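You operate a simulated robot arm through the tools that you are given. There is no shell and no other tool. Be economical: measure what you need, move in short steps, check, and stop when the job is done.

Carry out the task below with a simulated two-armed robot. There is one attempt and no reset: what you move stays moved.

TASK
Press the blue and black blocks into the grey base and the orange weight into the black base.
Fine: the small blocks lie in the feet drawer; blue one in the hole by the square blue tray, black one by the black stand; close the drawer again.

The check looks at the end state, three seconds after you hand in, the way a careful person would. Anything else that was tipped, shoved, dropped, spilled or broken makes it a failure.

THE ROBOT
Two 6-joint arms with two-finger parallel grippers on one trunk, on a base that drives. Base frame: it is fixed to the floor where the robot stands at the start and does not move with it; the origin is under the middle of the robot, x ahead of it, y to its left, z up; the surface under the hand at the start is at about z = 0.8. Units: m, degrees, N and s.
The left shoulder is at the start at [0.06, 0.187, 1.097], the right one opposite. With the tool pointing down near the work surface each hand reaches from about 0.26 to 0.62 m from the robot's upright axis, wherever it stands, measured 20 degrees to its own side. Places, roughly: feet drawer [0.5, -0.1, 0.7]; front hole by the black stand [0.5, 0, 0.9]; front hole by the square blue tray [0.4, -0.1, 0.9]; pocket of the black base [0.2, -0.5, 0.8]. Payload 1.57 kg a hand.
The tool frame of a hand sits at the grasp point between the pads (the TCP): z along the fingers, y along the line on which they close. The tips reach 0.03 m beyond it. Largest opening 0.11 m; finger width 0.024, thickness 0.012; the body of the gripper, 0.048 by 0.112 m, starts 0.078 m behind the TCP.
Orientation is that of the tool frame in the base frame, as a unit quaternion [w, x, y, z]. With the fingers straight down and closing along the base's y, the tool's x points along the base's -x, its y along +y and its z along -z.

THE INTERFACE
- The arms move only by the tool apply_moves. It takes "left_steps", "right_steps" or both (then of equal length, played together; a hand with none holds still); each is a list of rows, each a list of 3 entries, a list of its own where there are three numbers: the turn, a rotation vector about the tool's x, y, z in units of 180 degrees (1.0 is 180 degrees), then the shift along the tool's x, y, z in units of 300 mm (1.0 is 300 mm), then the finger opening in cm, from 0 to 11. In form: [[[rx, ry, rz], [tx, ty, tz], fingers], ...]. A call has 1 to 20 rows; each row is the pose to reach, as a shift and turn from the pose commanded when the call began, along the tool's axes at that moment. A call with a number of a shift or a turn outside -1 to 1 is refused whole. A row lasts 0.2 s, in which the tool goes at most 0.05 m and 8.6 degrees; a call with a longer step from one row to the next is refused whole, and so is a gripper value outside its range. Where a pose cannot be reached the arm comes as near as it can. A force on the tool above 80 N (or 10 N above the force at the start of the call, whichever is more), or a blocked arm, ends the call early, and 0.2 s more pass. Each finger travels about 0.153 m/s and halts on what it meets, pressing with about 40 N; the grip force reading is that of the motor and also rises with nothing between the fingers. The clock runs only during rows and for 0.2 s after the last one: add rows that repeat a pose to give the fingers time. It gives the time, the measured TCP pose, the force on the tool (base axes), the opening and the grip force at its end, in the units of the frame above (readings bear some noise), with the torque about the TCP (base axes, N m) and any sound that the robot's microphone picked up.
- Cameras (640 x 400 px; columns grow to the right, rows downward): "scene" is now at [-0.0016, -0.0296, 1.6499]; the picture's right is [-0.48, -0.87, 0.00], its down [-0.75, 0.41, -0.52] and it looks along [0.46, -0.25, -0.85] (base axes); focal length 284 px, centre (320, 200). "left" rides on the left gripper at [0.07, -0.016, -0.141] in its tool frame; the picture's right is [0.23, 0.97, 0.00], its down [-0.86, 0.20, -0.48] and it looks along [-0.47, 0.11, 0.88] (tool axes); focal length 222 px, centre (320, 200). "right" rides on the right gripper at [0.07, 0.016, -0.141] in its tool frame; the picture's right is [-0.23, 0.97, 0.00], its down [-0.86, -0.20, -0.48] and it looks along [-0.47, -0.11, 0.88] (tool axes); focal length 222 px, centre (320, 200). There is no depth. A picture from a camera that has moved, and an enlarged one, comes with that camera's place and axes in the base frame and with its lens. The place of the scene camera against the robot may be out by one fixed shift of up to 0.025 m in any direction.
- get_image(camera): a new picture of that camera. It takes no simulated time.
- move_column(by): slides the trunk up (or, below 0, down) by that many m; the arms and the scene camera ride with it, the base frame stays. It gives what a move gives, with no picture.
- steer(legs): drives the robot by 1 to 6 legs, each [ahead, left, turn to the left] in m, m and degrees, along the robot's own axes; the way and the turn of a leg run together, so that a leg with both is an arc; at most 1.5 m and 180 degrees a leg. The arms and the cameras ride along, it lands a little off, and it stops where it bumps. It gives what a move gives.
- head_to(pan, tilt): turns the head with the scene camera to pan (to the left, within 86 degrees either way) and tilt (down, from -29 to 69), counted from straight ahead of the robot. It gives what a move gives.
- close_up(camera, box): a new picture of the part [left, top, right, bottom] of that camera's present view, enlarged. It takes no simulated time.
- finish_job(): hands the job in; it is judged then, once.

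Work in short steps. Places have to be worked out from the pictures, the camera data and where the tool is seen: move nearer, look again, correct. Check each grasp and each placing, and mend what went wrong. You have 120 turns and 108 pictures in all, those below and enlarged ones among them. Open the grippers and draw the arms clear of the work before you hand the job in, unless the task says otherwise; then end with one line.

The tools are called after "Call:" as a command line: name --argument value ..., lists and objects as JSON in quotes. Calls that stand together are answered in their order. apply_moves: Moves the arms, as the interface text tells. Its arguments: {"type":"object","properties":{"left_steps":{"type":"array","items":{"type":"array"}},"right_steps":{"type":"array","items":{"type":"array"}}},"required":[]} The other tools are called the same way: move_column (by) slides the trunk up or down; steer (legs) drives the base; head_to (pan, tilt) turns the head that bears the scene camera; get_image (camera) takes a picture; close_up (camera, box) takes an enlarged picture of a part of a camera's view; finish_job () hands the job in.

At the start:

```text
clock: 0.0
left_ee_pos: [0.4055, -0.0136, 1.1443]
left_orientation: [0.0, 0.0, 1.0, 0.0]
left_force: [0.1, 0.6, 0.4]
left_moment: [0.01, -0.02, -0.03]
left_opening: 0.1101
left_grasp_force: 0.1
right_ee_pos: [0.3735, -0.4312, 1.0848]
right_orientation: [0.0, 0.001, 1.0, 0.0]
right_force: [0.5, 0.4, 0.8]
right_moment: [-0.01, -0.02, -0.01]
right_opening: 0.1101
right_grasp_force: 0.1
trunk travel left (down, up): [-0.725, 0.265]
robot x, y, heading: [-0.0003, -0.0008, 0.0]
head pan, tilt: [-29.0, 58.4]
```

scene: 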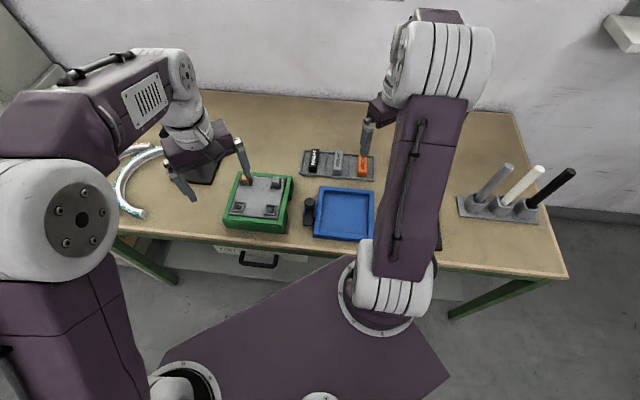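
right: 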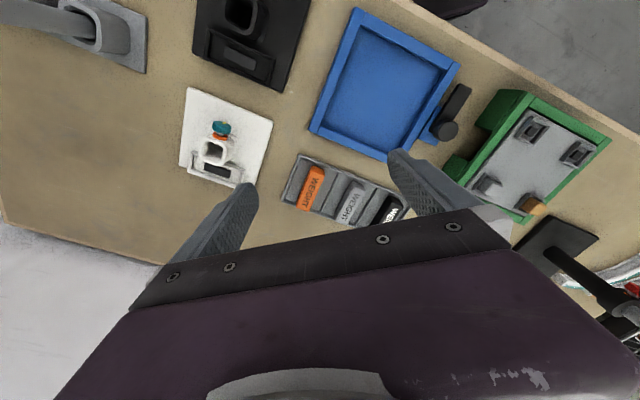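
left: 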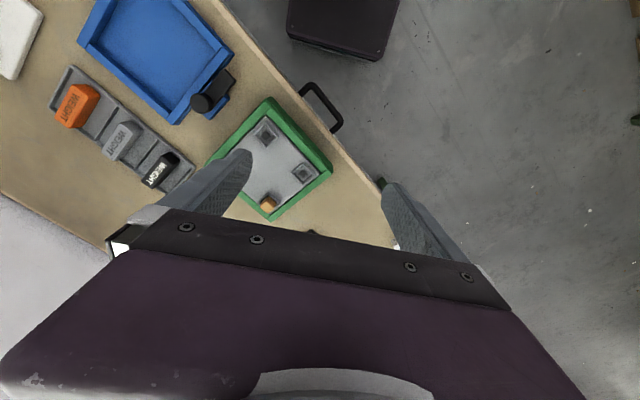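

I start with close looks at the base plates, the green box and the weights.

Call:
close_up --camera "left" --box '[180, 70, 420, 230]'

Call:
close_up --camera "right" --box '[160, 0, 480, 220]'

Call:
close_up --camera "scene" --box '[200, 130, 400, 280]'

```text
2.50 times, centred on (300, 150) of left
camera zoom: at [0.3356, -0.0315, 1.2866], right [-0.23, 0.97, 0.0], down [0.86, 0.2, 0.48], along [0.47, 0.11, -0.88], focal length 555 px, centre (370, 325)
```

zoom: 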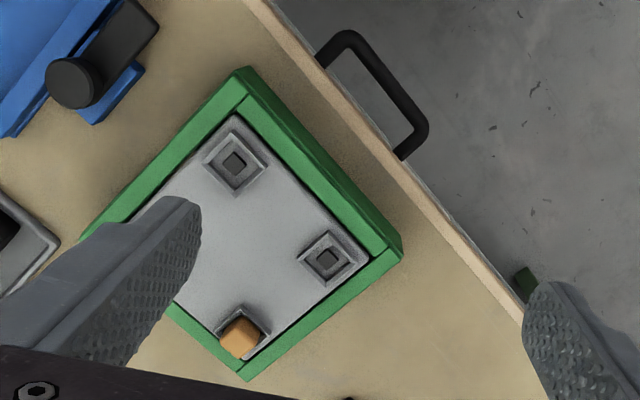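

```text
1.82 times, centred on (320, 110) of right
camera zoom: at [0.3032, -0.4155, 1.2274], right [0.23, 0.97, 0.0], down [0.86, -0.2, 0.48], along [0.47, -0.11, -0.88], focal length 404 px, centre (320, 364)
```

zoom: 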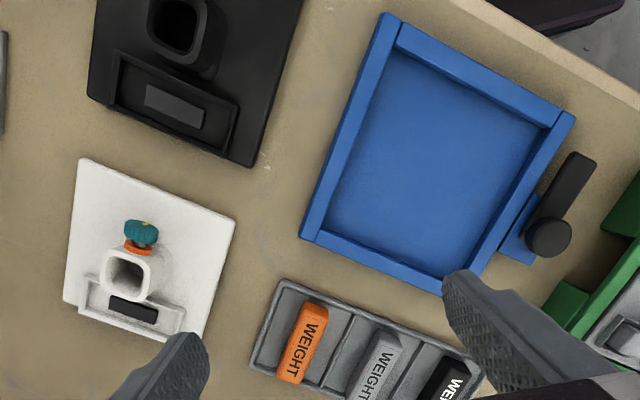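

```text
2.67 times, centred on (300, 205) of scene
camera zoom: at [-0.0016, -0.0296, 1.6499], right [-0.48, -0.87, 0.0], down [-0.75, 0.41, -0.52], along [0.46, -0.25, -0.85], focal length 756 px, centre (373, 187)
```

zoom: 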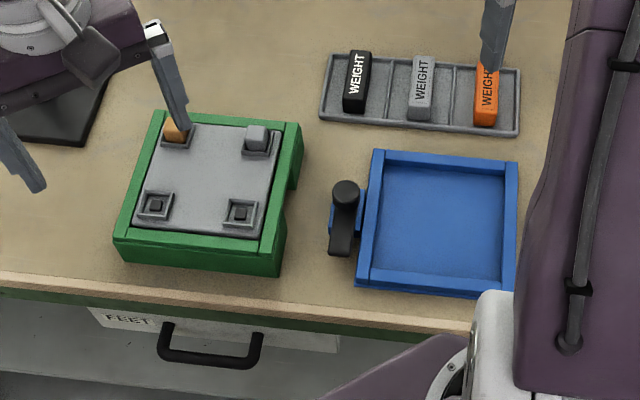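

The table front edge runs at about 37° to the robot, the drawer handle is near [0.41, 0.01, 0.7]. I move left/back and turn to face the table squarely, with room to open the drawer.

Call:
steer --legs '[[-0.04, 0.28, 0], [0, 0, -37]]'

Call:
head_to --pan 0 --tilt 50

Call:
get_image --camera "scene"

Call:
get_image --camera "left"

Call:
get_image --camera "right"

```text
clock: 3.7
left_ee_pos: [0.2768, 0.0242, 1.1449]
left_orientation: [0.0, 0.315, 0.949, 0.0]
left_force: [0.1, -0.1, -0.6]
left_moment: [-0.02, -0.01, 0.02]
left_opening: 0.1098
left_grasp_force: 0.0
right_ee_pos: [-0.0023, -0.287, 1.0869]
right_orientation: [0.001, 0.315, 0.949, 0.0]
right_force: [-0.4, 0.1, 0.7]
right_moment: [-0.01, -0.01, 0.01]
right_opening: 0.1101
right_grasp_force: 0.0
trunk travel left (down, up): [-0.725, 0.265]
robot x, y, heading: [-0.0422, 0.2796, -36.6]
head pan, tilt: [-29.0, 58.4]
```

```text
clock: 4.7
left_ee_pos: [0.276, 0.0248, 1.1448]
left_orientation: [0.0, 0.315, 0.949, 0.001]
left_force: [0.0, -0.1, -0.1]
left_moment: [-0.01, 0.0, -0.04]
left_opening: 0.1099
left_grasp_force: 0.1
right_ee_pos: [-0.001, -0.2884, 1.0863]
right_orientation: [-0.001, 0.316, 0.949, 0.0]
right_force: [-0.1, 0.3, 0.3]
right_moment: [-0.01, 0.02, -0.01]
right_opening: 0.11
right_grasp_force: 0.2
trunk travel left (down, up): [-0.725, 0.265]
robot x, y, heading: [-0.0389, 0.2802, -37.0]
head pan, tilt: [0.0, 50.0]
```

```text
101 pictures are left
camera scene: at [-0.0288, 0.2733, 1.6605], right [-0.6, -0.8, 0.0], down [-0.61, 0.46, -0.64], along [0.51, -0.39, -0.77], focal length 284 px, centre (320, 200)
```

scene: 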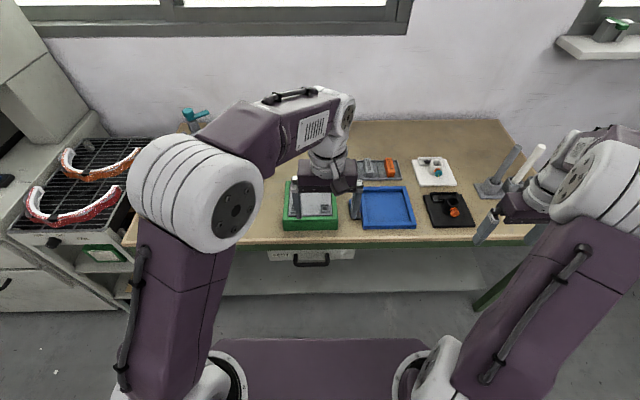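

```text
100 pictures are left
camera left: at [0.2094, 0.0532, 1.2866], right [0.4, 0.92, 0.0], down [0.8, -0.35, 0.48], along [0.44, -0.19, -0.88], focal length 222 px, centre (320, 200)
```

left: 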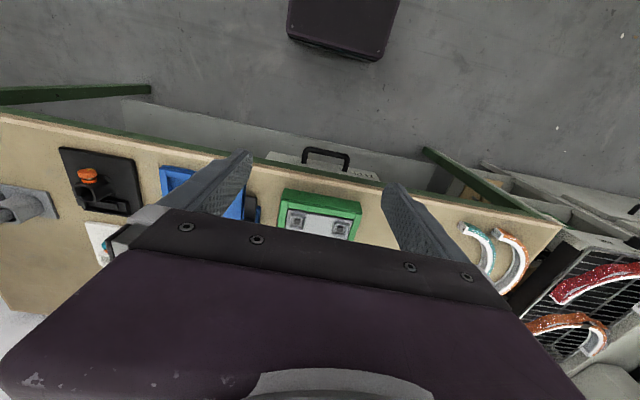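

```text
99 pictures are left
camera right: at [-0.0464, -0.2342, 1.2274], right [0.77, 0.64, 0.0], down [0.57, -0.67, 0.48], along [0.31, -0.37, -0.88], focal length 222 px, centre (320, 200)
```

right: 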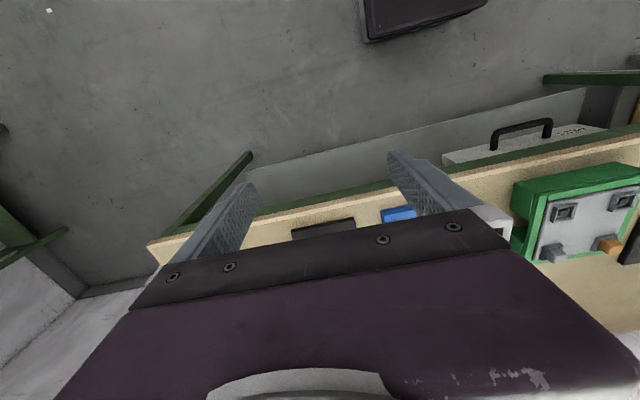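

Facing the table squarely. I look closer at the drawer and handle from the scene and left cameras.

Call:
close_up --camera "scene" --box '[240, 160, 400, 280]'

Call:
close_up --camera "left" --box '[240, 120, 420, 240]'

Call:
close_up --camera "right" --box '[430, 80, 640, 220]'

```text
3.33 times, centred on (320, 220) of scene
camera zoom: at [-0.0288, 0.2733, 1.6605], right [-0.6, -0.8, 0.0], down [-0.61, 0.46, -0.64], along [0.51, -0.39, -0.77], focal length 945 px, centre (320, 133)
```

zoom: 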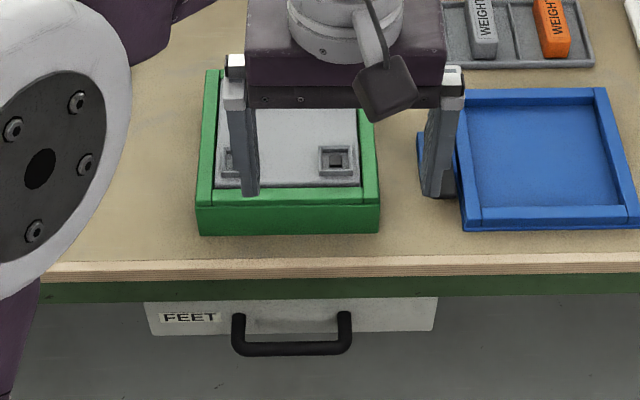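

```text
3.33 times, centred on (330, 180) of left
camera zoom: at [0.2094, 0.0532, 1.2866], right [0.4, 0.92, 0.0], down [0.8, -0.35, 0.48], along [0.44, -0.19, -0.88], focal length 740 px, centre (287, 267)
```

zoom: 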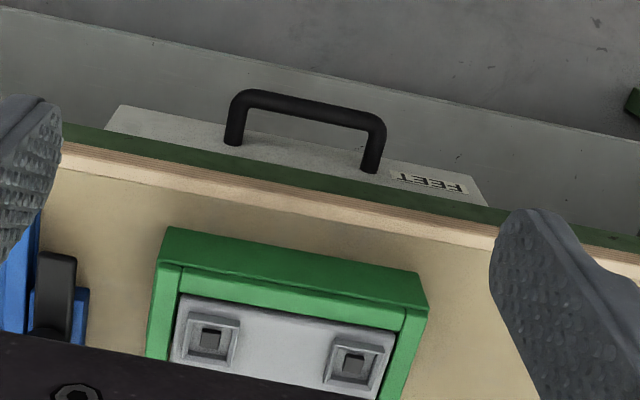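

```text
2.86 times, centred on (535, 150) of right
camera zoom: at [-0.0464, -0.2342, 1.2274], right [0.77, 0.64, 0.0], down [0.57, -0.67, 0.48], along [0.31, -0.37, -0.88], focal length 635 px, centre (-294, 343)
```

zoom: 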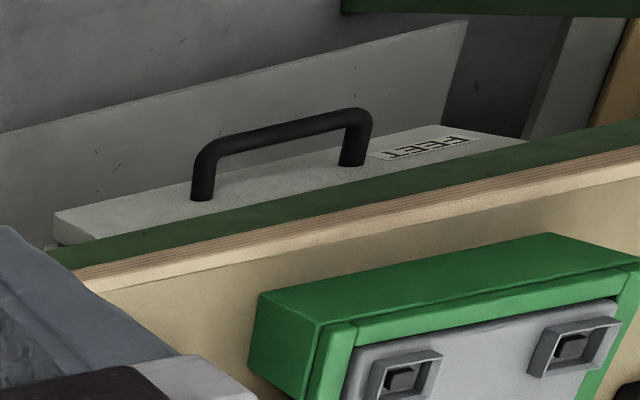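

Triangulated: handle bar at about U=0.30 (ahead), V=0.227, z≈0.707 in table-aligned axes (protrudes ~4 cm). I turn the left hand so it points forward-down at 45° with fingers closing across the bar.

Call:
apply_moves --left_steps '[[[-0.0163, -0.0163, 0.0393], [-0.008, 0.01, 0], 6], [[-0.0326, -0.0326, 0.0786], [-0.017, 0.02, 0], 6], [[-0.0489, -0.0489, 0.118], [-0.025, 0.03, 0], 6], [[-0.0651, -0.0651, 0.1573], [-0.033, 0.04, 0], 6], [[-0.0814, -0.0814, 0.1966], [-0.042, 0.05, 0], 6], [[-0.0977, -0.0977, 0.2359], [-0.05, 0.06, 0], 6], [[-0.114, -0.114, 0.2752], [-0.058, 0.07, 0], 6], [[-0.1303, -0.1303, 0.3145], [-0.067, 0.08, 0], 6], [[-0.1466, -0.1466, 0.3539], [-0.075, 0.09, 0], 6], [[-0.1628, -0.1628, 0.3932], [-0.083, 0.1, 0], 6], [[-0.1791, -0.1791, 0.4325], [-0.092, 0.11, 0], 6], [[-0.1954, -0.1954, 0.4718], [-0.1, 0.117, 0], 6], [[-0.1954, -0.1954, 0.4718], [-0.1, 0.117, 0], 6]]'

Call:
get_image --camera "scene"

```text
clock: 7.5
left_ee_pos: [0.3192, 0.0349, 1.1445]
left_orientation: [0.342, 0.826, 0.413, 0.171]
left_force: [-0.4, 0.4, -0.8]
left_moment: [0.0, 0.02, -0.01]
left_opening: 0.06
left_grasp_force: 0.0
right_ee_pos: [-0.0014, -0.2874, 1.0857]
right_orientation: [0.0, 0.316, 0.949, 0.0]
right_force: [-0.6, 0.0, 0.0]
right_moment: [0.01, 0.0, 0.01]
right_opening: 0.1101
right_grasp_force: 0.0
trunk travel left (down, up): [-0.725, 0.265]
robot x, y, heading: [-0.0393, 0.2805, -36.7]
head pan, tilt: [0.0, 50.0]
```

```text
95 pictures are left
camera scene: at [-0.0288, 0.2732, 1.6606], right [-0.6, -0.8, 0.0], down [-0.61, 0.46, -0.64], along [0.51, -0.39, -0.77], focal length 284 px, centre (320, 200)
```

scene: 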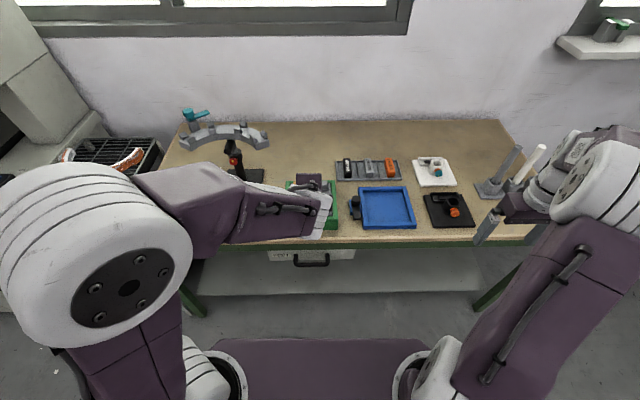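

Pose reached. I lower the trunk by 0.30 m so the hand comes in front of the table edge.

Call:
move_column --by -0.3

Call:
get_image --camera "left"

Call:
get_image --camera "scene"

```text
clock: 10.5
left_ee_pos: [0.3202, 0.0344, 0.8455]
left_orientation: [0.342, 0.826, 0.414, 0.172]
left_force: [0.3, 0.5, -0.9]
left_moment: [0.01, 0.01, -0.01]
left_opening: 0.0599
left_grasp_force: 0.1
right_ee_pos: [-0.0005, -0.287, 0.7857]
right_orientation: [0.0, 0.315, 0.949, 0.0]
right_force: [0.4, -0.1, -0.4]
right_moment: [0.0, 0.0, 0.01]
right_opening: 0.1101
right_grasp_force: 0.1
trunk travel left (down, up): [-0.425, 0.565]
robot x, y, heading: [-0.0415, 0.2849, -36.8]
head pan, tilt: [0.0, 50.0]
```

```text
94 pictures are left
camera left: at [0.2726, 0.1571, 0.9338], right [0.69, -0.23, 0.69], down [-0.67, -0.57, 0.48], along [0.28, -0.79, -0.54], focal length 222 px, centre (320, 200)
```

left: 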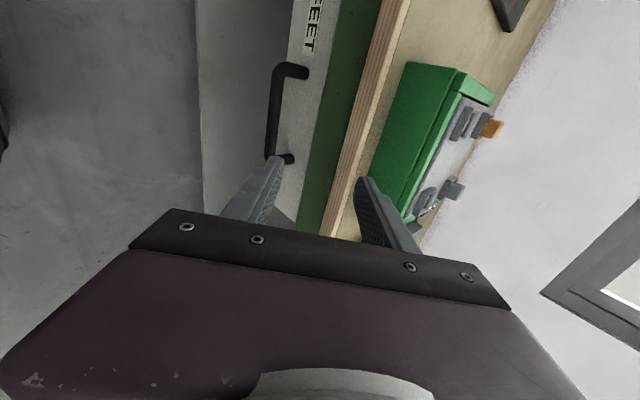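

```text
93 pictures are left
camera scene: at [-0.0288, 0.2735, 1.3606], right [-0.6, -0.8, 0.0], down [-0.61, 0.46, -0.64], along [0.51, -0.39, -0.77], focal length 284 px, centre (320, 200)
```

scene: 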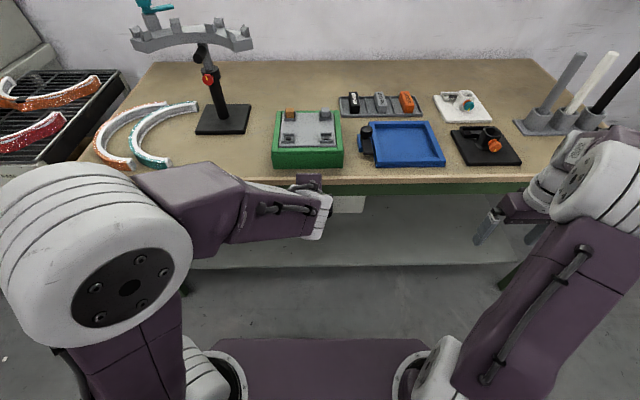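

The bar appears slightly lower than estimated (z≈0.69). I move to a pre-grasp 5 cm short of the bar and check.

Call:
apply_moves --left_steps '[[[0, 0, 0], [0, -0.1, 0.05], 6], [[0, 0, 0], [0, -0.204, 0.12], 6], [[0, 0, 0], [0, -0.204, 0.22], 6], [[0, 0, 0], [0, -0.204, 0.322], 6], [[0, 0, 0], [0, -0.204, 0.322], 6]]'

Call:
get_image --camera "left"

```text
clock: 11.7
left_ee_pos: [0.341, 0.0205, 0.7345]
left_orientation: [0.342, 0.826, 0.414, 0.171]
left_force: [0.2, 0.1, -0.2]
left_moment: [0.03, 0.01, -0.02]
left_opening: 0.0601
left_grasp_force: 0.0
right_ee_pos: [-0.0015, -0.2874, 0.7851]
right_orientation: [0.0, 0.316, 0.949, -0.001]
right_force: [0.3, 0.2, -0.3]
right_moment: [-0.02, -0.01, 0.0]
right_opening: 0.1102
right_grasp_force: 0.0
trunk travel left (down, up): [-0.425, 0.565]
robot x, y, heading: [-0.0401, 0.2808, -37.0]
head pan, tilt: [0.0, 50.0]
```

```text
92 pictures are left
camera left: at [0.2924, 0.1427, 0.8223], right [0.69, -0.23, 0.69], down [-0.67, -0.57, 0.48], along [0.28, -0.79, -0.54], focal length 222 px, centre (320, 200)
```

left: 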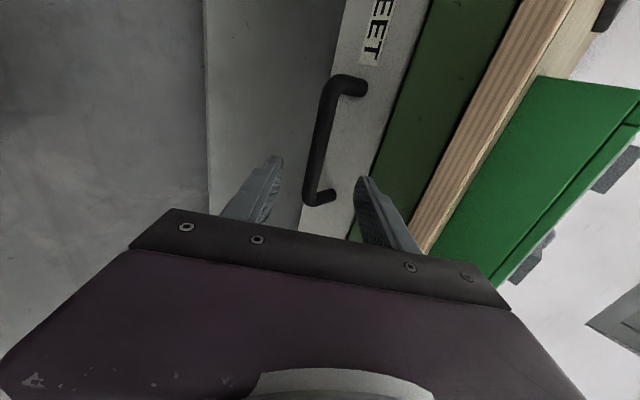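

The bar is centred between the fingers. I advance 5 cm along the fingers and close on it.

Call:
apply_moves --left_steps '[[[0, 0, 0], [0.03, 0, 0.08], 6], [[0, 0, 0], [0.04, 0, 0.165], 6], [[0, 0, 0], [0.04, 0, 0.165], 3], [[0, 0, 0], [0.04, 0, 0.165], 0.5], [[0, 0, 0], [0.04, 0, 0.165], 0.5]]'

Call:
get_image --camera "left"

```text
clock: 12.9
left_ee_pos: [0.3755, 0.0107, 0.697]
left_orientation: [0.338, 0.828, 0.414, 0.17]
left_force: [-14.5, 6.8, -19.3]
left_moment: [-0.14, 0.76, 0.28]
left_opening: 0.016
left_grasp_force: 31.0
right_ee_pos: [-0.0014, -0.2887, 0.7866]
right_orientation: [0.0, 0.316, 0.949, 0.0]
right_force: [0.7, 0.1, 0.5]
right_moment: [0.0, 0.0, 0.0]
right_opening: 0.1099
right_grasp_force: 0.0
trunk travel left (down, up): [-0.425, 0.565]
robot x, y, heading: [-0.0379, 0.2799, -36.8]
head pan, tilt: [0.0, 50.0]
```

```text
91 pictures are left
camera left: at [0.3268, 0.1321, 0.7855], right [0.69, -0.23, 0.68], down [-0.67, -0.57, 0.48], along [0.28, -0.79, -0.55], focal length 222 px, centre (320, 200)
```

left: 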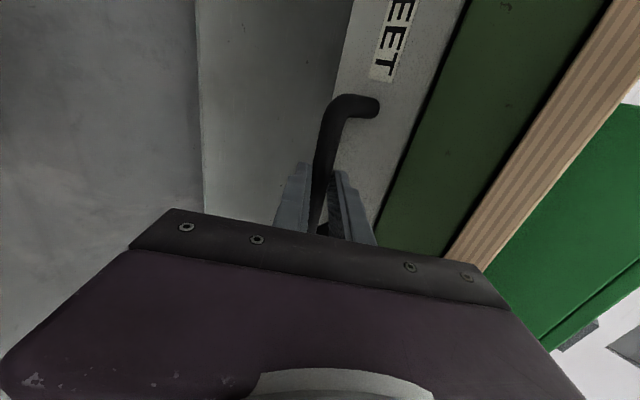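

The bar is gripped (opening 16 mm). I drive straight back to pull the drawer out.

Call:
steer --legs '[[-0.1, 0, 0]]'

Call:
get_image --camera "left"

Call:
get_image --camera "scene"

```text
clock: 14.0
left_ee_pos: [0.2949, 0.0672, 0.6962]
left_orientation: [0.339, 0.828, 0.413, 0.169]
left_force: [-8.0, -11.5, -32.6]
left_moment: [-0.48, 0.88, -0.03]
left_opening: 0.0157
left_grasp_force: 31.6
right_ee_pos: [-0.0798, -0.2298, 0.7845]
right_orientation: [-0.001, 0.315, 0.949, 0.001]
right_force: [-0.3, 0.4, -0.7]
right_moment: [0.01, -0.02, -0.03]
right_opening: 0.11
right_grasp_force: 0.0
trunk travel left (down, up): [-0.425, 0.565]
robot x, y, heading: [-0.1218, 0.3398, -37.1]
head pan, tilt: [0.0, 50.0]
```

```text
90 pictures are left
camera left: at [0.2482, 0.1891, 0.7857], right [0.69, -0.24, 0.68], down [-0.67, -0.57, 0.48], along [0.27, -0.79, -0.55], focal length 222 px, centre (320, 200)
```

left: 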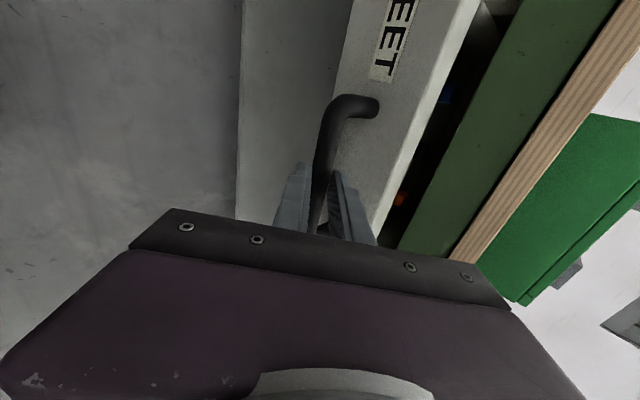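

```text
89 pictures are left
camera scene: at [-0.107, 0.33, 1.3604], right [-0.6, -0.8, 0.0], down [-0.61, 0.46, -0.64], along [0.51, -0.38, -0.77], focal length 284 px, centre (320, 200)
```

scene: 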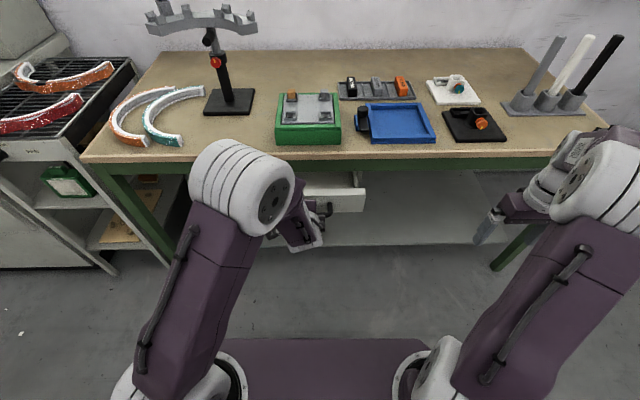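

The drawer follows (~0.10 m). Pull another 0.1 m.

Call:
steer --legs '[[-0.1, 0, 0]]'

Call:
get_image --camera "left"

Call:
get_image --camera "scene"

```text
clock: 15.2
left_ee_pos: [0.2127, 0.1265, 0.6964]
left_orientation: [0.338, 0.829, 0.412, 0.169]
left_force: [-13.0, -17.9, -20.3]
left_moment: [-0.83, 0.9, -0.1]
left_opening: 0.0159
left_grasp_force: 30.8
right_ee_pos: [-0.161, -0.1696, 0.783]
right_orientation: [0.0, 0.317, 0.948, 0.001]
right_force: [-0.5, -0.6, 0.4]
right_moment: [-0.01, -0.01, 0.05]
right_opening: 0.1096
right_grasp_force: 0.2
trunk travel left (down, up): [-0.425, 0.565]
robot x, y, heading: [-0.1968, 0.398, -37.1]
head pan, tilt: [0.0, 50.0]
```

```text
88 pictures are left
camera left: at [0.1665, 0.2483, 0.786], right [0.69, -0.24, 0.68], down [-0.67, -0.57, 0.48], along [0.27, -0.79, -0.55], focal length 222 px, centre (320, 200)
```

left: 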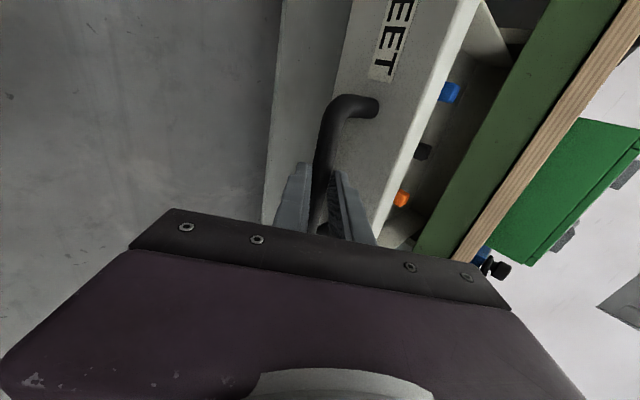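

```text
87 pictures are left
camera scene: at [-0.1891, 0.3896, 1.3604], right [-0.6, -0.8, 0.0], down [-0.61, 0.46, -0.64], along [0.51, -0.38, -0.77], focal length 284 px, centre (320, 200)
```

scene: 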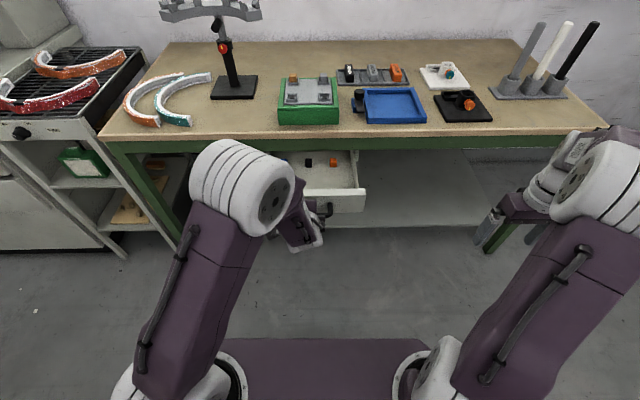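

Blue, black and orange blocks are visible in the open drawer (blue left, black middle). I release the handle, back off along the fingers and then rise.

Call:
apply_moves --left_steps '[[[0, 0, 0], [0, 0, 0], 4], [[0, 0, 0], [0, 0, 0], 6], [[0, 0, 0], [0, 0, 0], 6], [[0, 0, 0], [0, 0, -0.1], 6], [[0, 0, 0], [0, 0, -0.2], 6], [[0, 0, 0], [0, 0, -0.3], 6], [[0, 0, 0], [0, 0.1, -0.38], 6], [[0, 0, 0], [0, 0.2, -0.45], 6], [[0, 0, 0], [0, 0.3, -0.5], 6], [[0, 0, 0], [0, 0.35, -0.58], 6], [[0, 0, 0], [0, 0.35, -0.58], 6]]'

Call:
get_image --camera "left"

```text
clock: 17.6
left_ee_pos: [0.1769, 0.1577, 0.8942]
left_orientation: [0.34, 0.828, 0.412, 0.168]
left_force: [-0.6, 0.1, -0.1]
left_moment: [-0.01, -0.03, 0.0]
left_opening: 0.0599
left_grasp_force: 0.1
right_ee_pos: [-0.1614, -0.1693, 0.7861]
right_orientation: [-0.001, 0.316, 0.949, 0.0]
right_force: [-0.1, -0.1, -0.9]
right_moment: [-0.01, -0.02, -0.02]
right_opening: 0.11
right_grasp_force: 0.0
trunk travel left (down, up): [-0.425, 0.565]
robot x, y, heading: [-0.1985, 0.4004, -36.9]
head pan, tilt: [0.0, 50.0]
```

```text
86 pictures are left
camera left: at [0.1296, 0.2786, 0.9846], right [0.69, -0.24, 0.68], down [-0.67, -0.56, 0.48], along [0.27, -0.79, -0.55], focal length 222 px, centre (320, 200)
```

left: 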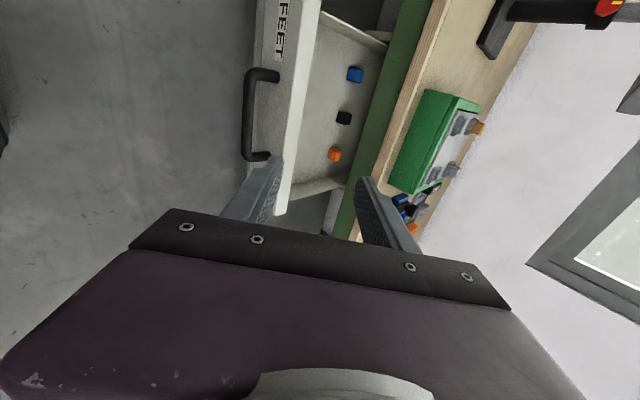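

All three blocks lie in a row. I turn the left hand back to pointing straight down, then drive forward 0.13 m.

Call:
apply_moves --left_steps '[[[0.0163, 0.0163, -0.0393], [0, 0, 0], 6], [[0.0326, 0.0326, -0.0786], [0, 0, 0], 6], [[0.0489, 0.0489, -0.118], [0, 0, 0], 6], [[0.0651, 0.0651, -0.1573], [0, 0, 0], 6], [[0.0814, 0.0814, -0.1966], [0, 0, 0], 6], [[0.0977, 0.0977, -0.2359], [0, 0, 0], 6], [[0.114, 0.114, -0.2752], [0, 0, 0], 6], [[0.1303, 0.1303, -0.3145], [0, 0, 0], 6], [[0.1466, 0.1466, -0.3539], [0, 0, 0], 6], [[0.1628, 0.1628, -0.3932], [0, 0, 0], 6], [[0.1791, 0.1791, -0.4325], [0, 0, 0], 6], [[0.1954, 0.1954, -0.4718], [0, 0, 0], 6], [[0.1954, 0.1954, -0.4718], [0, 0, 0], 6]]'

Call:
steer --legs '[[0.13, 0, 0]]'

Call:
get_image --camera "left"

Call:
get_image --camera "scene"

```text
clock: 20.4
left_ee_pos: [0.1751, 0.1568, 0.8946]
left_orientation: [-0.004, 0.317, 0.948, 0.0]
left_force: [0.2, -0.1, 0.3]
left_moment: [-0.03, 0.0, -0.02]
left_opening: 0.0599
left_grasp_force: 0.2
right_ee_pos: [-0.1623, -0.1682, 0.7869]
right_orientation: [0.0, 0.317, 0.949, 0.0]
right_force: [0.1, 0.1, 0.0]
right_moment: [0.02, -0.02, 0.03]
right_opening: 0.1099
right_grasp_force: 0.1
trunk travel left (down, up): [-0.425, 0.565]
robot x, y, heading: [-0.2037, 0.397, -36.7]
head pan, tilt: [0.0, 50.0]
```

```text
clock: 21.6
left_ee_pos: [0.2799, 0.0797, 0.8941]
left_orientation: [-0.003, 0.318, 0.948, 0.002]
left_force: [0.1, -0.5, 0.7]
left_moment: [0.0, 0.01, -0.02]
left_opening: 0.06
left_grasp_force: 0.0
right_ee_pos: [-0.0566, -0.2462, 0.7856]
right_orientation: [0.0, 0.316, 0.949, 0.0]
right_force: [-0.3, 0.6, 0.3]
right_moment: [0.02, 0.01, 0.01]
right_opening: 0.1102
right_grasp_force: 0.0
trunk travel left (down, up): [-0.425, 0.565]
robot x, y, heading: [-0.0973, 0.3224, -36.6]
head pan, tilt: [0.0, 50.0]
```

```text
85 pictures are left
camera left: at [0.2152, 0.1068, 1.0362], right [0.41, 0.91, 0.0], down [0.81, -0.36, 0.47], along [0.43, -0.19, -0.88], focal length 222 px, centre (320, 200)
```

left: 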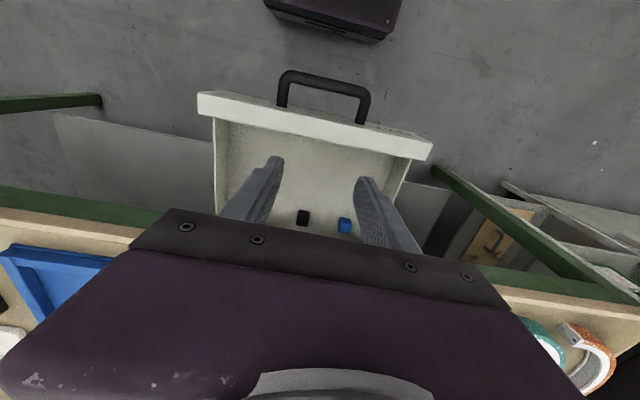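

```text
84 pictures are left
camera scene: at [-0.0841, 0.3145, 1.3605], right [-0.6, -0.8, 0.0], down [-0.61, 0.46, -0.64], along [0.51, -0.38, -0.77], focal length 284 px, centre (320, 200)
```

scene: 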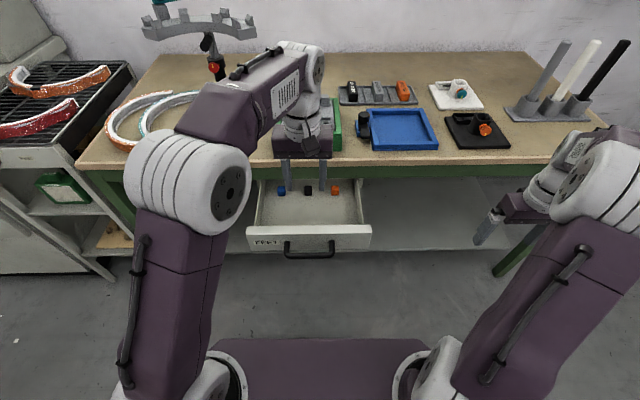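

Triangulation puts the blocks almost under the table edge (U≈0.355), so the drawer needs about 0.1 m more. I'll hook the closed fingertips behind the drawer's front panel (inner face U≈0.17, top z≈0.734).

Call:
apply_moves --left_steps '[[[0, 0, 0], [-0.07, -0.01, 0], 3], [[0, 0, 0], [-0.14, -0.02, 0], 0.5], [[0, 0, 0], [-0.14, -0.02, 0.15], 0.5], [[0, 0, 0], [-0.14, -0.02, 0.3], 0.5], [[0, 0, 0], [-0.14, -0.02, 0.42], 0.5], [[0, 0, 0], [-0.14, -0.02, 0.5], 0.5], [[0, 0, 0], [-0.14, -0.02, 0.57], 0.5], [[0, 0, 0], [-0.14, -0.02, 0.57], 0.5]]'

Call:
get_image --camera "left"

Call:
close_up --camera "scene" --box '[220, 130, 400, 270]'

```text
clock: 23.4
left_ee_pos: [0.3079, 0.05, 0.7228]
left_orientation: [-0.003, 0.318, 0.948, 0.001]
left_force: [-0.5, 0.3, 0.5]
left_moment: [-0.04, 0.02, 0.01]
left_opening: 0.005
left_grasp_force: 0.1
right_ee_pos: [-0.0584, -0.2459, 0.7859]
right_orientation: [0.0, 0.316, 0.949, 0.0]
right_force: [0.0, -0.1, 0.6]
right_moment: [-0.01, 0.01, -0.02]
right_opening: 0.1098
right_grasp_force: 0.0
trunk travel left (down, up): [-0.425, 0.565]
robot x, y, heading: [-0.0974, 0.3236, -36.8]
head pan, tilt: [0.0, 50.0]
```

```text
83 pictures are left
camera left: at [0.2433, 0.0779, 0.8648], right [0.41, 0.91, 0.0], down [0.81, -0.36, 0.47], along [0.43, -0.19, -0.88], focal length 222 px, centre (320, 200)
```

left: 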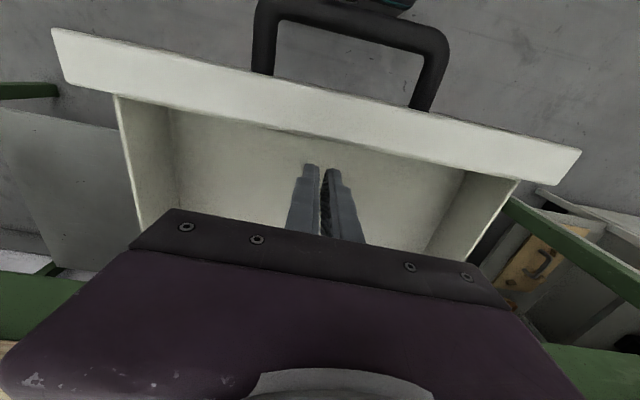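

```text
2.86 times, centred on (310, 200) of scene
camera zoom: at [-0.0854, 0.3155, 1.3606], right [-0.6, -0.8, 0.0], down [-0.61, 0.46, -0.64], along [0.51, -0.39, -0.77], focal length 810 px, centre (349, 200)
```

zoom: 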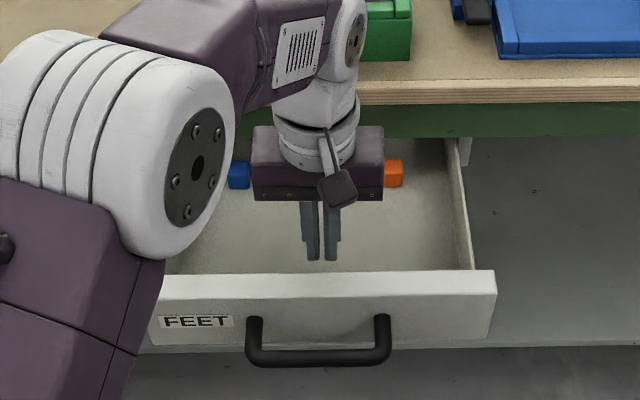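

Fingers are inside the drawer about 3 cm behind the panel. I pull back gently.

Call:
apply_moves --left_steps '[[[0, 0, 0], [0.06, 0, 0.03], 0.5], [[0, 0, 0], [0.11, 0, 0.03], 0.5], [[0, 0, 0], [0.16, 0, 0.03], 0.5], [[0, 0, 0], [0.21, 0, 0.03], 0.5], [[0, 0, 0], [0.26, 0, 0.03], 0.5], [[0, 0, 0], [0.31, 0, 0.03], 0.5], [[0, 0, 0], [0.36, 0, 0.03], 0.5], [[0, 0, 0], [0.41, 0, 0.03], 0.5], [[0, 0, 0], [0.46, 0, 0.03], 0.5], [[0, 0, 0], [0.487, 0, 0.03], 0.5], [[0, 0, 0], [0.487, 0, 0.03], 0.5]]'

Call:
get_image --camera "scene"

```text
clock: 25.2
left_ee_pos: [0.2323, 0.1049, 0.7216]
left_orientation: [0.022, 0.32, 0.947, -0.018]
left_force: [31.8, -17.5, -9.1]
left_moment: [-0.6, -0.44, 0.03]
left_opening: 0.0017
left_grasp_force: 0.0
right_ee_pos: [-0.0548, -0.2467, 0.7852]
right_orientation: [-0.001, 0.315, 0.949, 0.001]
right_force: [-1.3, 1.0, 0.4]
right_moment: [0.0, -0.06, -0.02]
right_opening: 0.11
right_grasp_force: 0.1
trunk travel left (down, up): [-0.425, 0.565]
robot x, y, heading: [-0.0959, 0.3166, -36.7]
head pan, tilt: [0.0, 50.0]
stopped in row 8 (left hand): the force on the tool passed its limit at 93 N (the readings are from after the stop); the commanded pose is now the measured one
```

```text
81 pictures are left
camera scene: at [-0.0826, 0.3141, 1.3603], right [-0.6, -0.8, 0.0], down [-0.61, 0.46, -0.64], along [0.51, -0.38, -0.77], focal length 284 px, centre (320, 200)
```

scene: 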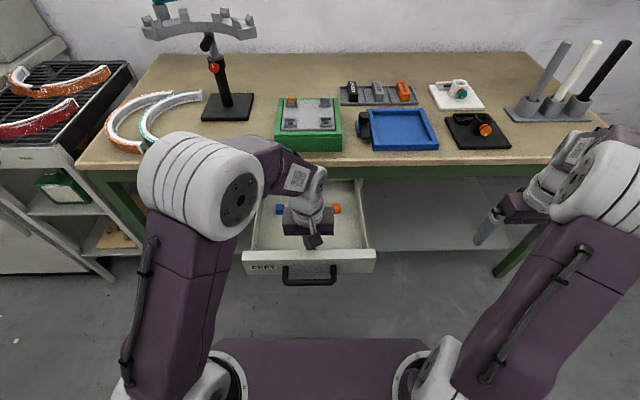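

The drawer hit its end stop (opened ~0.26 m). I relax away from the panel and rise to look down at the blocks.

Call:
apply_moves --left_steps '[[[0, 0, 0], [-0.06, 0, 0], 0.5], [[0, 0, 0], [-0.1, 0, 0], 0.5], [[0, 0, 0], [-0.1, 0, -0.12], 0.5], [[0, 0, 0], [-0.1, 0, -0.27], 2], [[0, 0, 0], [0.0, 0, -0.42], 4], [[0, 0, 0], [0.1, 0, -0.55], 5], [[0, 0, 0], [0.1, 0, -0.55], 5]]'

Call:
get_image --camera "left"

Call:
close_up --camera "scene" --box '[220, 150, 400, 290]'

```text
refused: row 5 steps farther than a row can; nothing moved
```

```text
80 pictures are left
camera left: at [0.1621, 0.1395, 0.8595], right [0.41, 0.91, -0.03], down [0.79, -0.34, 0.52], along [0.46, -0.23, -0.86], focal length 222 px, centre (320, 200)
```

left: 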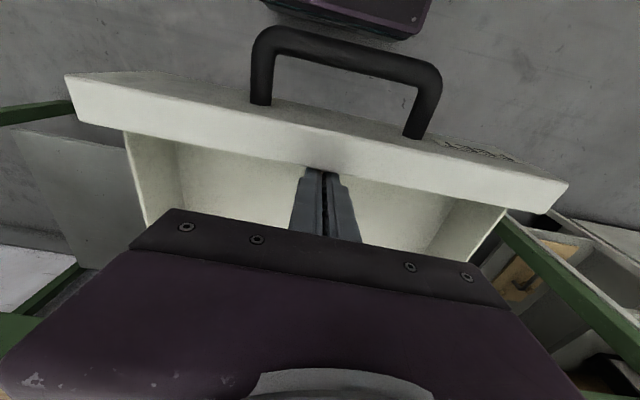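

```text
2.86 times, centred on (310, 220) of scene
camera zoom: at [-0.0826, 0.3141, 1.3603], right [-0.6, -0.8, 0.0], down [-0.61, 0.46, -0.64], along [0.51, -0.38, -0.77], focal length 810 px, centre (349, 143)
```

zoom: 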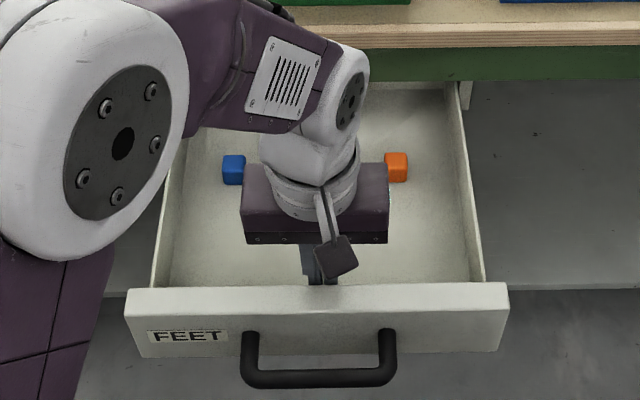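

Same manoeuvre with smaller steps.

Call:
apply_moves --left_steps '[[[0, 0, 0], [-0.06, 0, 0], 0.5], [[0, 0, 0], [-0.1, 0, 0], 0.5], [[0, 0, 0], [-0.1, 0, -0.12], 0.5], [[0, 0, 0], [-0.1, 0, -0.26], 2], [[0, 0, 0], [-0.03, 0, -0.38], 4], [[0, 0, 0], [0.04, 0, -0.5], 5], [[0, 0, 0], [0.1, 0, -0.55], 5], [[0, 0, 0], [0.1, 0, -0.55], 5]]'

Call:
get_image --camera "left"

Call:
close_up --camera "scene" --box '[220, 150, 400, 290]'

```text
clock: 27.0
left_ee_pos: [0.1996, 0.1325, 0.8841]
left_orientation: [0.014, 0.319, 0.947, -0.011]
left_force: [0.5, -0.2, -0.1]
left_moment: [-0.02, -0.03, -0.02]
left_opening: 0.0501
left_grasp_force: 0.0
right_ee_pos: [-0.0574, -0.247, 0.7861]
right_orientation: [0.0, 0.315, 0.949, 0.0]
right_force: [-0.2, 0.4, 0.2]
right_moment: [0.01, -0.03, 0.01]
right_opening: 0.1098
right_grasp_force: 0.2
trunk travel left (down, up): [-0.425, 0.565]
robot x, y, heading: [-0.0998, 0.3208, -36.8]
head pan, tilt: [0.0, 50.0]
```

```text
78 pictures are left
camera left: at [0.1318, 0.1653, 1.0228], right [0.41, 0.91, -0.02], down [0.79, -0.34, 0.5], along [0.45, -0.22, -0.86], focal length 222 px, centre (320, 200)
```

left: 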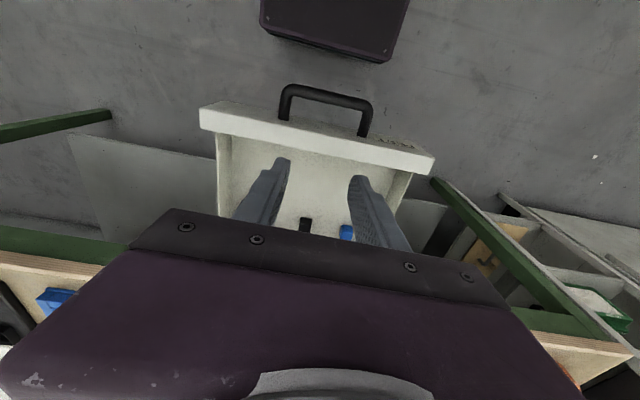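

```text
2.86 times, centred on (310, 220) of scene
camera zoom: at [-0.0838, 0.3145, 1.3606], right [-0.6, -0.8, 0.0], down [-0.61, 0.46, -0.64], along [0.51, -0.38, -0.77], focal length 810 px, centre (349, 143)
```

zoom: 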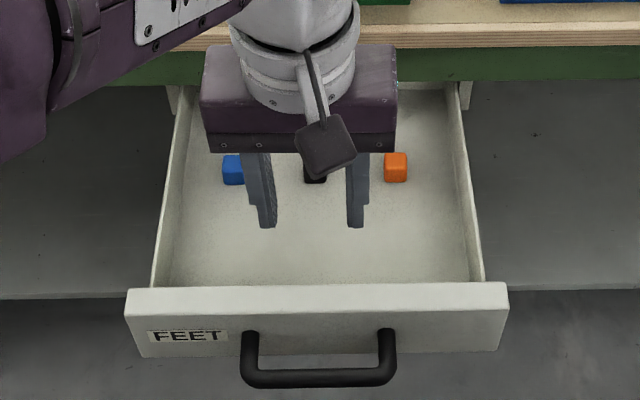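

Scene camera agrees with the fingertip to ~4 mm; blocks are near U≈0.295, blue V≈0.32, black V≈0.23. I move the left hand above them with a 15° forward tilt (keeps the wrist clear of the table edge) for a close look.

Call:
apply_moves --left_steps '[[[-0.001, -0.018, 0], [-0.14, 0.03, 0], 6], [[-0.002, -0.036, -0.001], [-0.28, 0.06, 0.0], 6], [[-0.003, -0.055, -0.001], [-0.42, 0.09, 0.04], 6], [[-0.004, -0.0726, -0.0016], [-0.56, 0.12, 0.14], 6], [[-0.004, -0.0726, -0.0016], [-0.7, 0.15, 0.24], 6], [[-0.004, -0.0726, -0.0016], [-0.717, 0.15, 0.3], 6], [[-0.004, -0.0726, -0.0016], [-0.717, 0.15, 0.3], 6]]'

Call:
get_image --camera "left"

Call:
close_up --camera "scene" --box '[220, 150, 400, 290]'

```text
refused: row 4 steps farther than a row can; nothing moved
```

```text
76 pictures are left
camera left: at [0.1318, 0.1653, 1.0228], right [0.41, 0.91, -0.02], down [0.79, -0.34, 0.5], along [0.45, -0.22, -0.86], focal length 222 px, centre (320, 200)
```

left: 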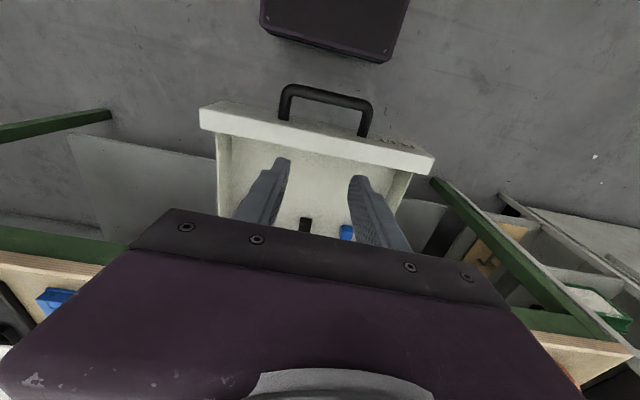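

```text
2.86 times, centred on (310, 220) of scene
camera zoom: at [-0.0838, 0.3145, 1.3606], right [-0.6, -0.8, 0.0], down [-0.61, 0.46, -0.64], along [0.51, -0.38, -0.77], focal length 810 px, centre (349, 143)
```

zoom: 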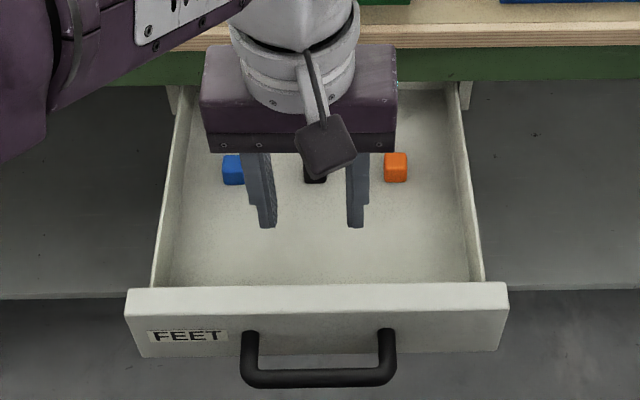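

Keep the per-row step below 0.045 m, and only look after it succeeded.

Call:
apply_moves --left_steps '[[[-0.001, -0.012, 0], [-0.11, 0.02, 0], 6], [[-0.002, -0.024, 0], [-0.22, 0.04, 0], 6], [[-0.002, -0.036, -0.001], [-0.33, 0.06, 0.03], 6], [[-0.003, -0.048, -0.001], [-0.43, 0.08, 0.08], 6], [[-0.003, -0.06, -0.001], [-0.53, 0.1, 0.13], 6], [[-0.004, -0.0726, -0.0016], [-0.63, 0.12, 0.19], 6], [[-0.004, -0.0726, -0.0016], [-0.7, 0.14, 0.26], 6], [[-0.004, -0.0726, -0.0016], [-0.717, 0.15, 0.3], 6], [[-0.004, -0.0726, -0.0016], [-0.717, 0.15, 0.3], 6]]'

```text
clock: 29.0
left_ee_pos: [0.4003, 0.0351, 0.8017]
left_orientation: [0.124, 0.313, 0.941, -0.043]
left_force: [-0.3, -0.5, 0.0]
left_moment: [-0.03, 0.0, -0.04]
left_opening: 0.0599
left_grasp_force: 0.1
right_ee_pos: [-0.0562, -0.2461, 0.7859]
right_orientation: [0.0, 0.315, 0.949, 0.0]
right_force: [0.3, -0.3, 0.1]
right_moment: [0.04, 0.0, -0.01]
right_opening: 0.1099
right_grasp_force: 0.1
trunk travel left (down, up): [-0.425, 0.565]
robot x, y, heading: [-0.0949, 0.3198, -36.7]
head pan, tilt: [0.0, 50.0]
```

Call:
get_image --camera "left"

Call:
close_up --camera "scene" --box '[220, 150, 400, 290]'

```text
74 pictures are left
camera left: at [0.3073, 0.0843, 0.9205], right [0.41, 0.91, -0.06], down [0.68, -0.26, 0.68], along [0.61, -0.32, -0.73], focal length 222 px, centre (320, 200)
```

left: 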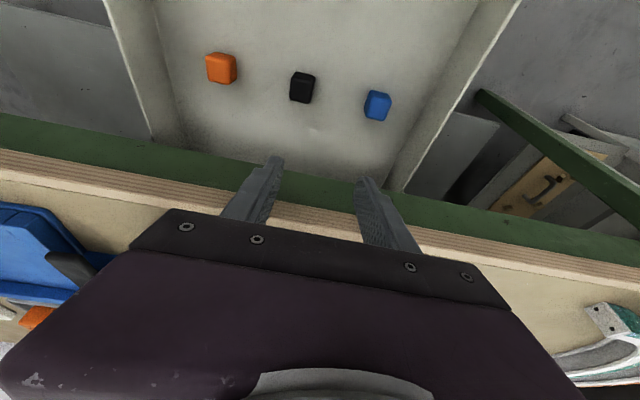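

```text
2.86 times, centred on (310, 220) of scene
camera zoom: at [-0.0841, 0.3147, 1.3606], right [-0.6, -0.8, 0.0], down [-0.61, 0.46, -0.64], along [0.51, -0.39, -0.77], focal length 810 px, centre (349, 143)
```

zoom: 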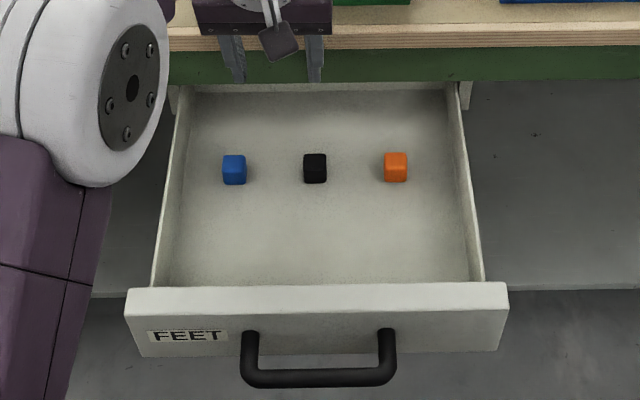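

Triangulated: blue at (U 0.270, V 0.316), black at (0.271, 0.232), centres z≈0.68, about 25 mm cubes. I move to above blue, tool vertical, and check.

Call:
apply_moves --left_steps '[[[0, 0.042, 0], [0.065, 0.08, 0.05], 4.5], [[0, 0.0833, 0], [0.129, 0.157, 0.111], 4.5], [[0, 0.0833, 0], [0.129, 0.157, 0.111], 4.5]]'

Call:
get_image --camera "left"

Call:
close_up --camera "scene" --box '[220, 150, 400, 290]'

```text
clock: 29.8
left_ee_pos: [0.4068, 0.0918, 0.7592]
left_orientation: [0.0, 0.315, 0.949, -0.001]
left_force: [-1.2, 0.0, 0.0]
left_moment: [-0.02, -0.02, 0.01]
left_opening: 0.0451
left_grasp_force: 0.0
right_ee_pos: [-0.0557, -0.2461, 0.7846]
right_orientation: [0.0, 0.316, 0.949, 0.001]
right_force: [-0.4, -0.8, -0.3]
right_moment: [0.0, -0.01, 0.01]
right_opening: 0.11
right_grasp_force: 0.0
trunk travel left (down, up): [-0.425, 0.565]
robot x, y, heading: [-0.0945, 0.3192, -36.8]
head pan, tilt: [0.0, 50.0]
```

```text
72 pictures are left
camera left: at [0.3394, 0.1191, 0.9014], right [0.4, 0.92, 0.0], down [0.8, -0.35, 0.48], along [0.44, -0.19, -0.88], focal length 222 px, centre (320, 200)
```

left: 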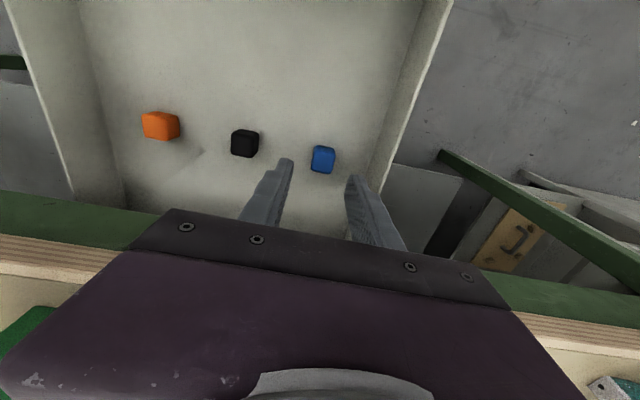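

```text
2.86 times, centred on (310, 220) of scene
camera zoom: at [-0.0845, 0.3147, 1.3606], right [-0.6, -0.8, 0.0], down [-0.61, 0.46, -0.64], along [0.51, -0.39, -0.77], focal length 810 px, centre (349, 143)
```

zoom: 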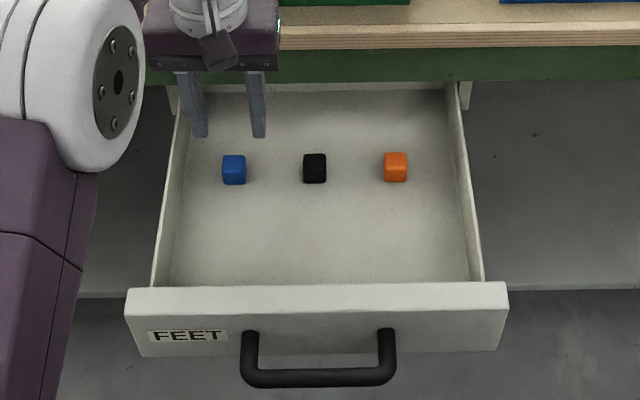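

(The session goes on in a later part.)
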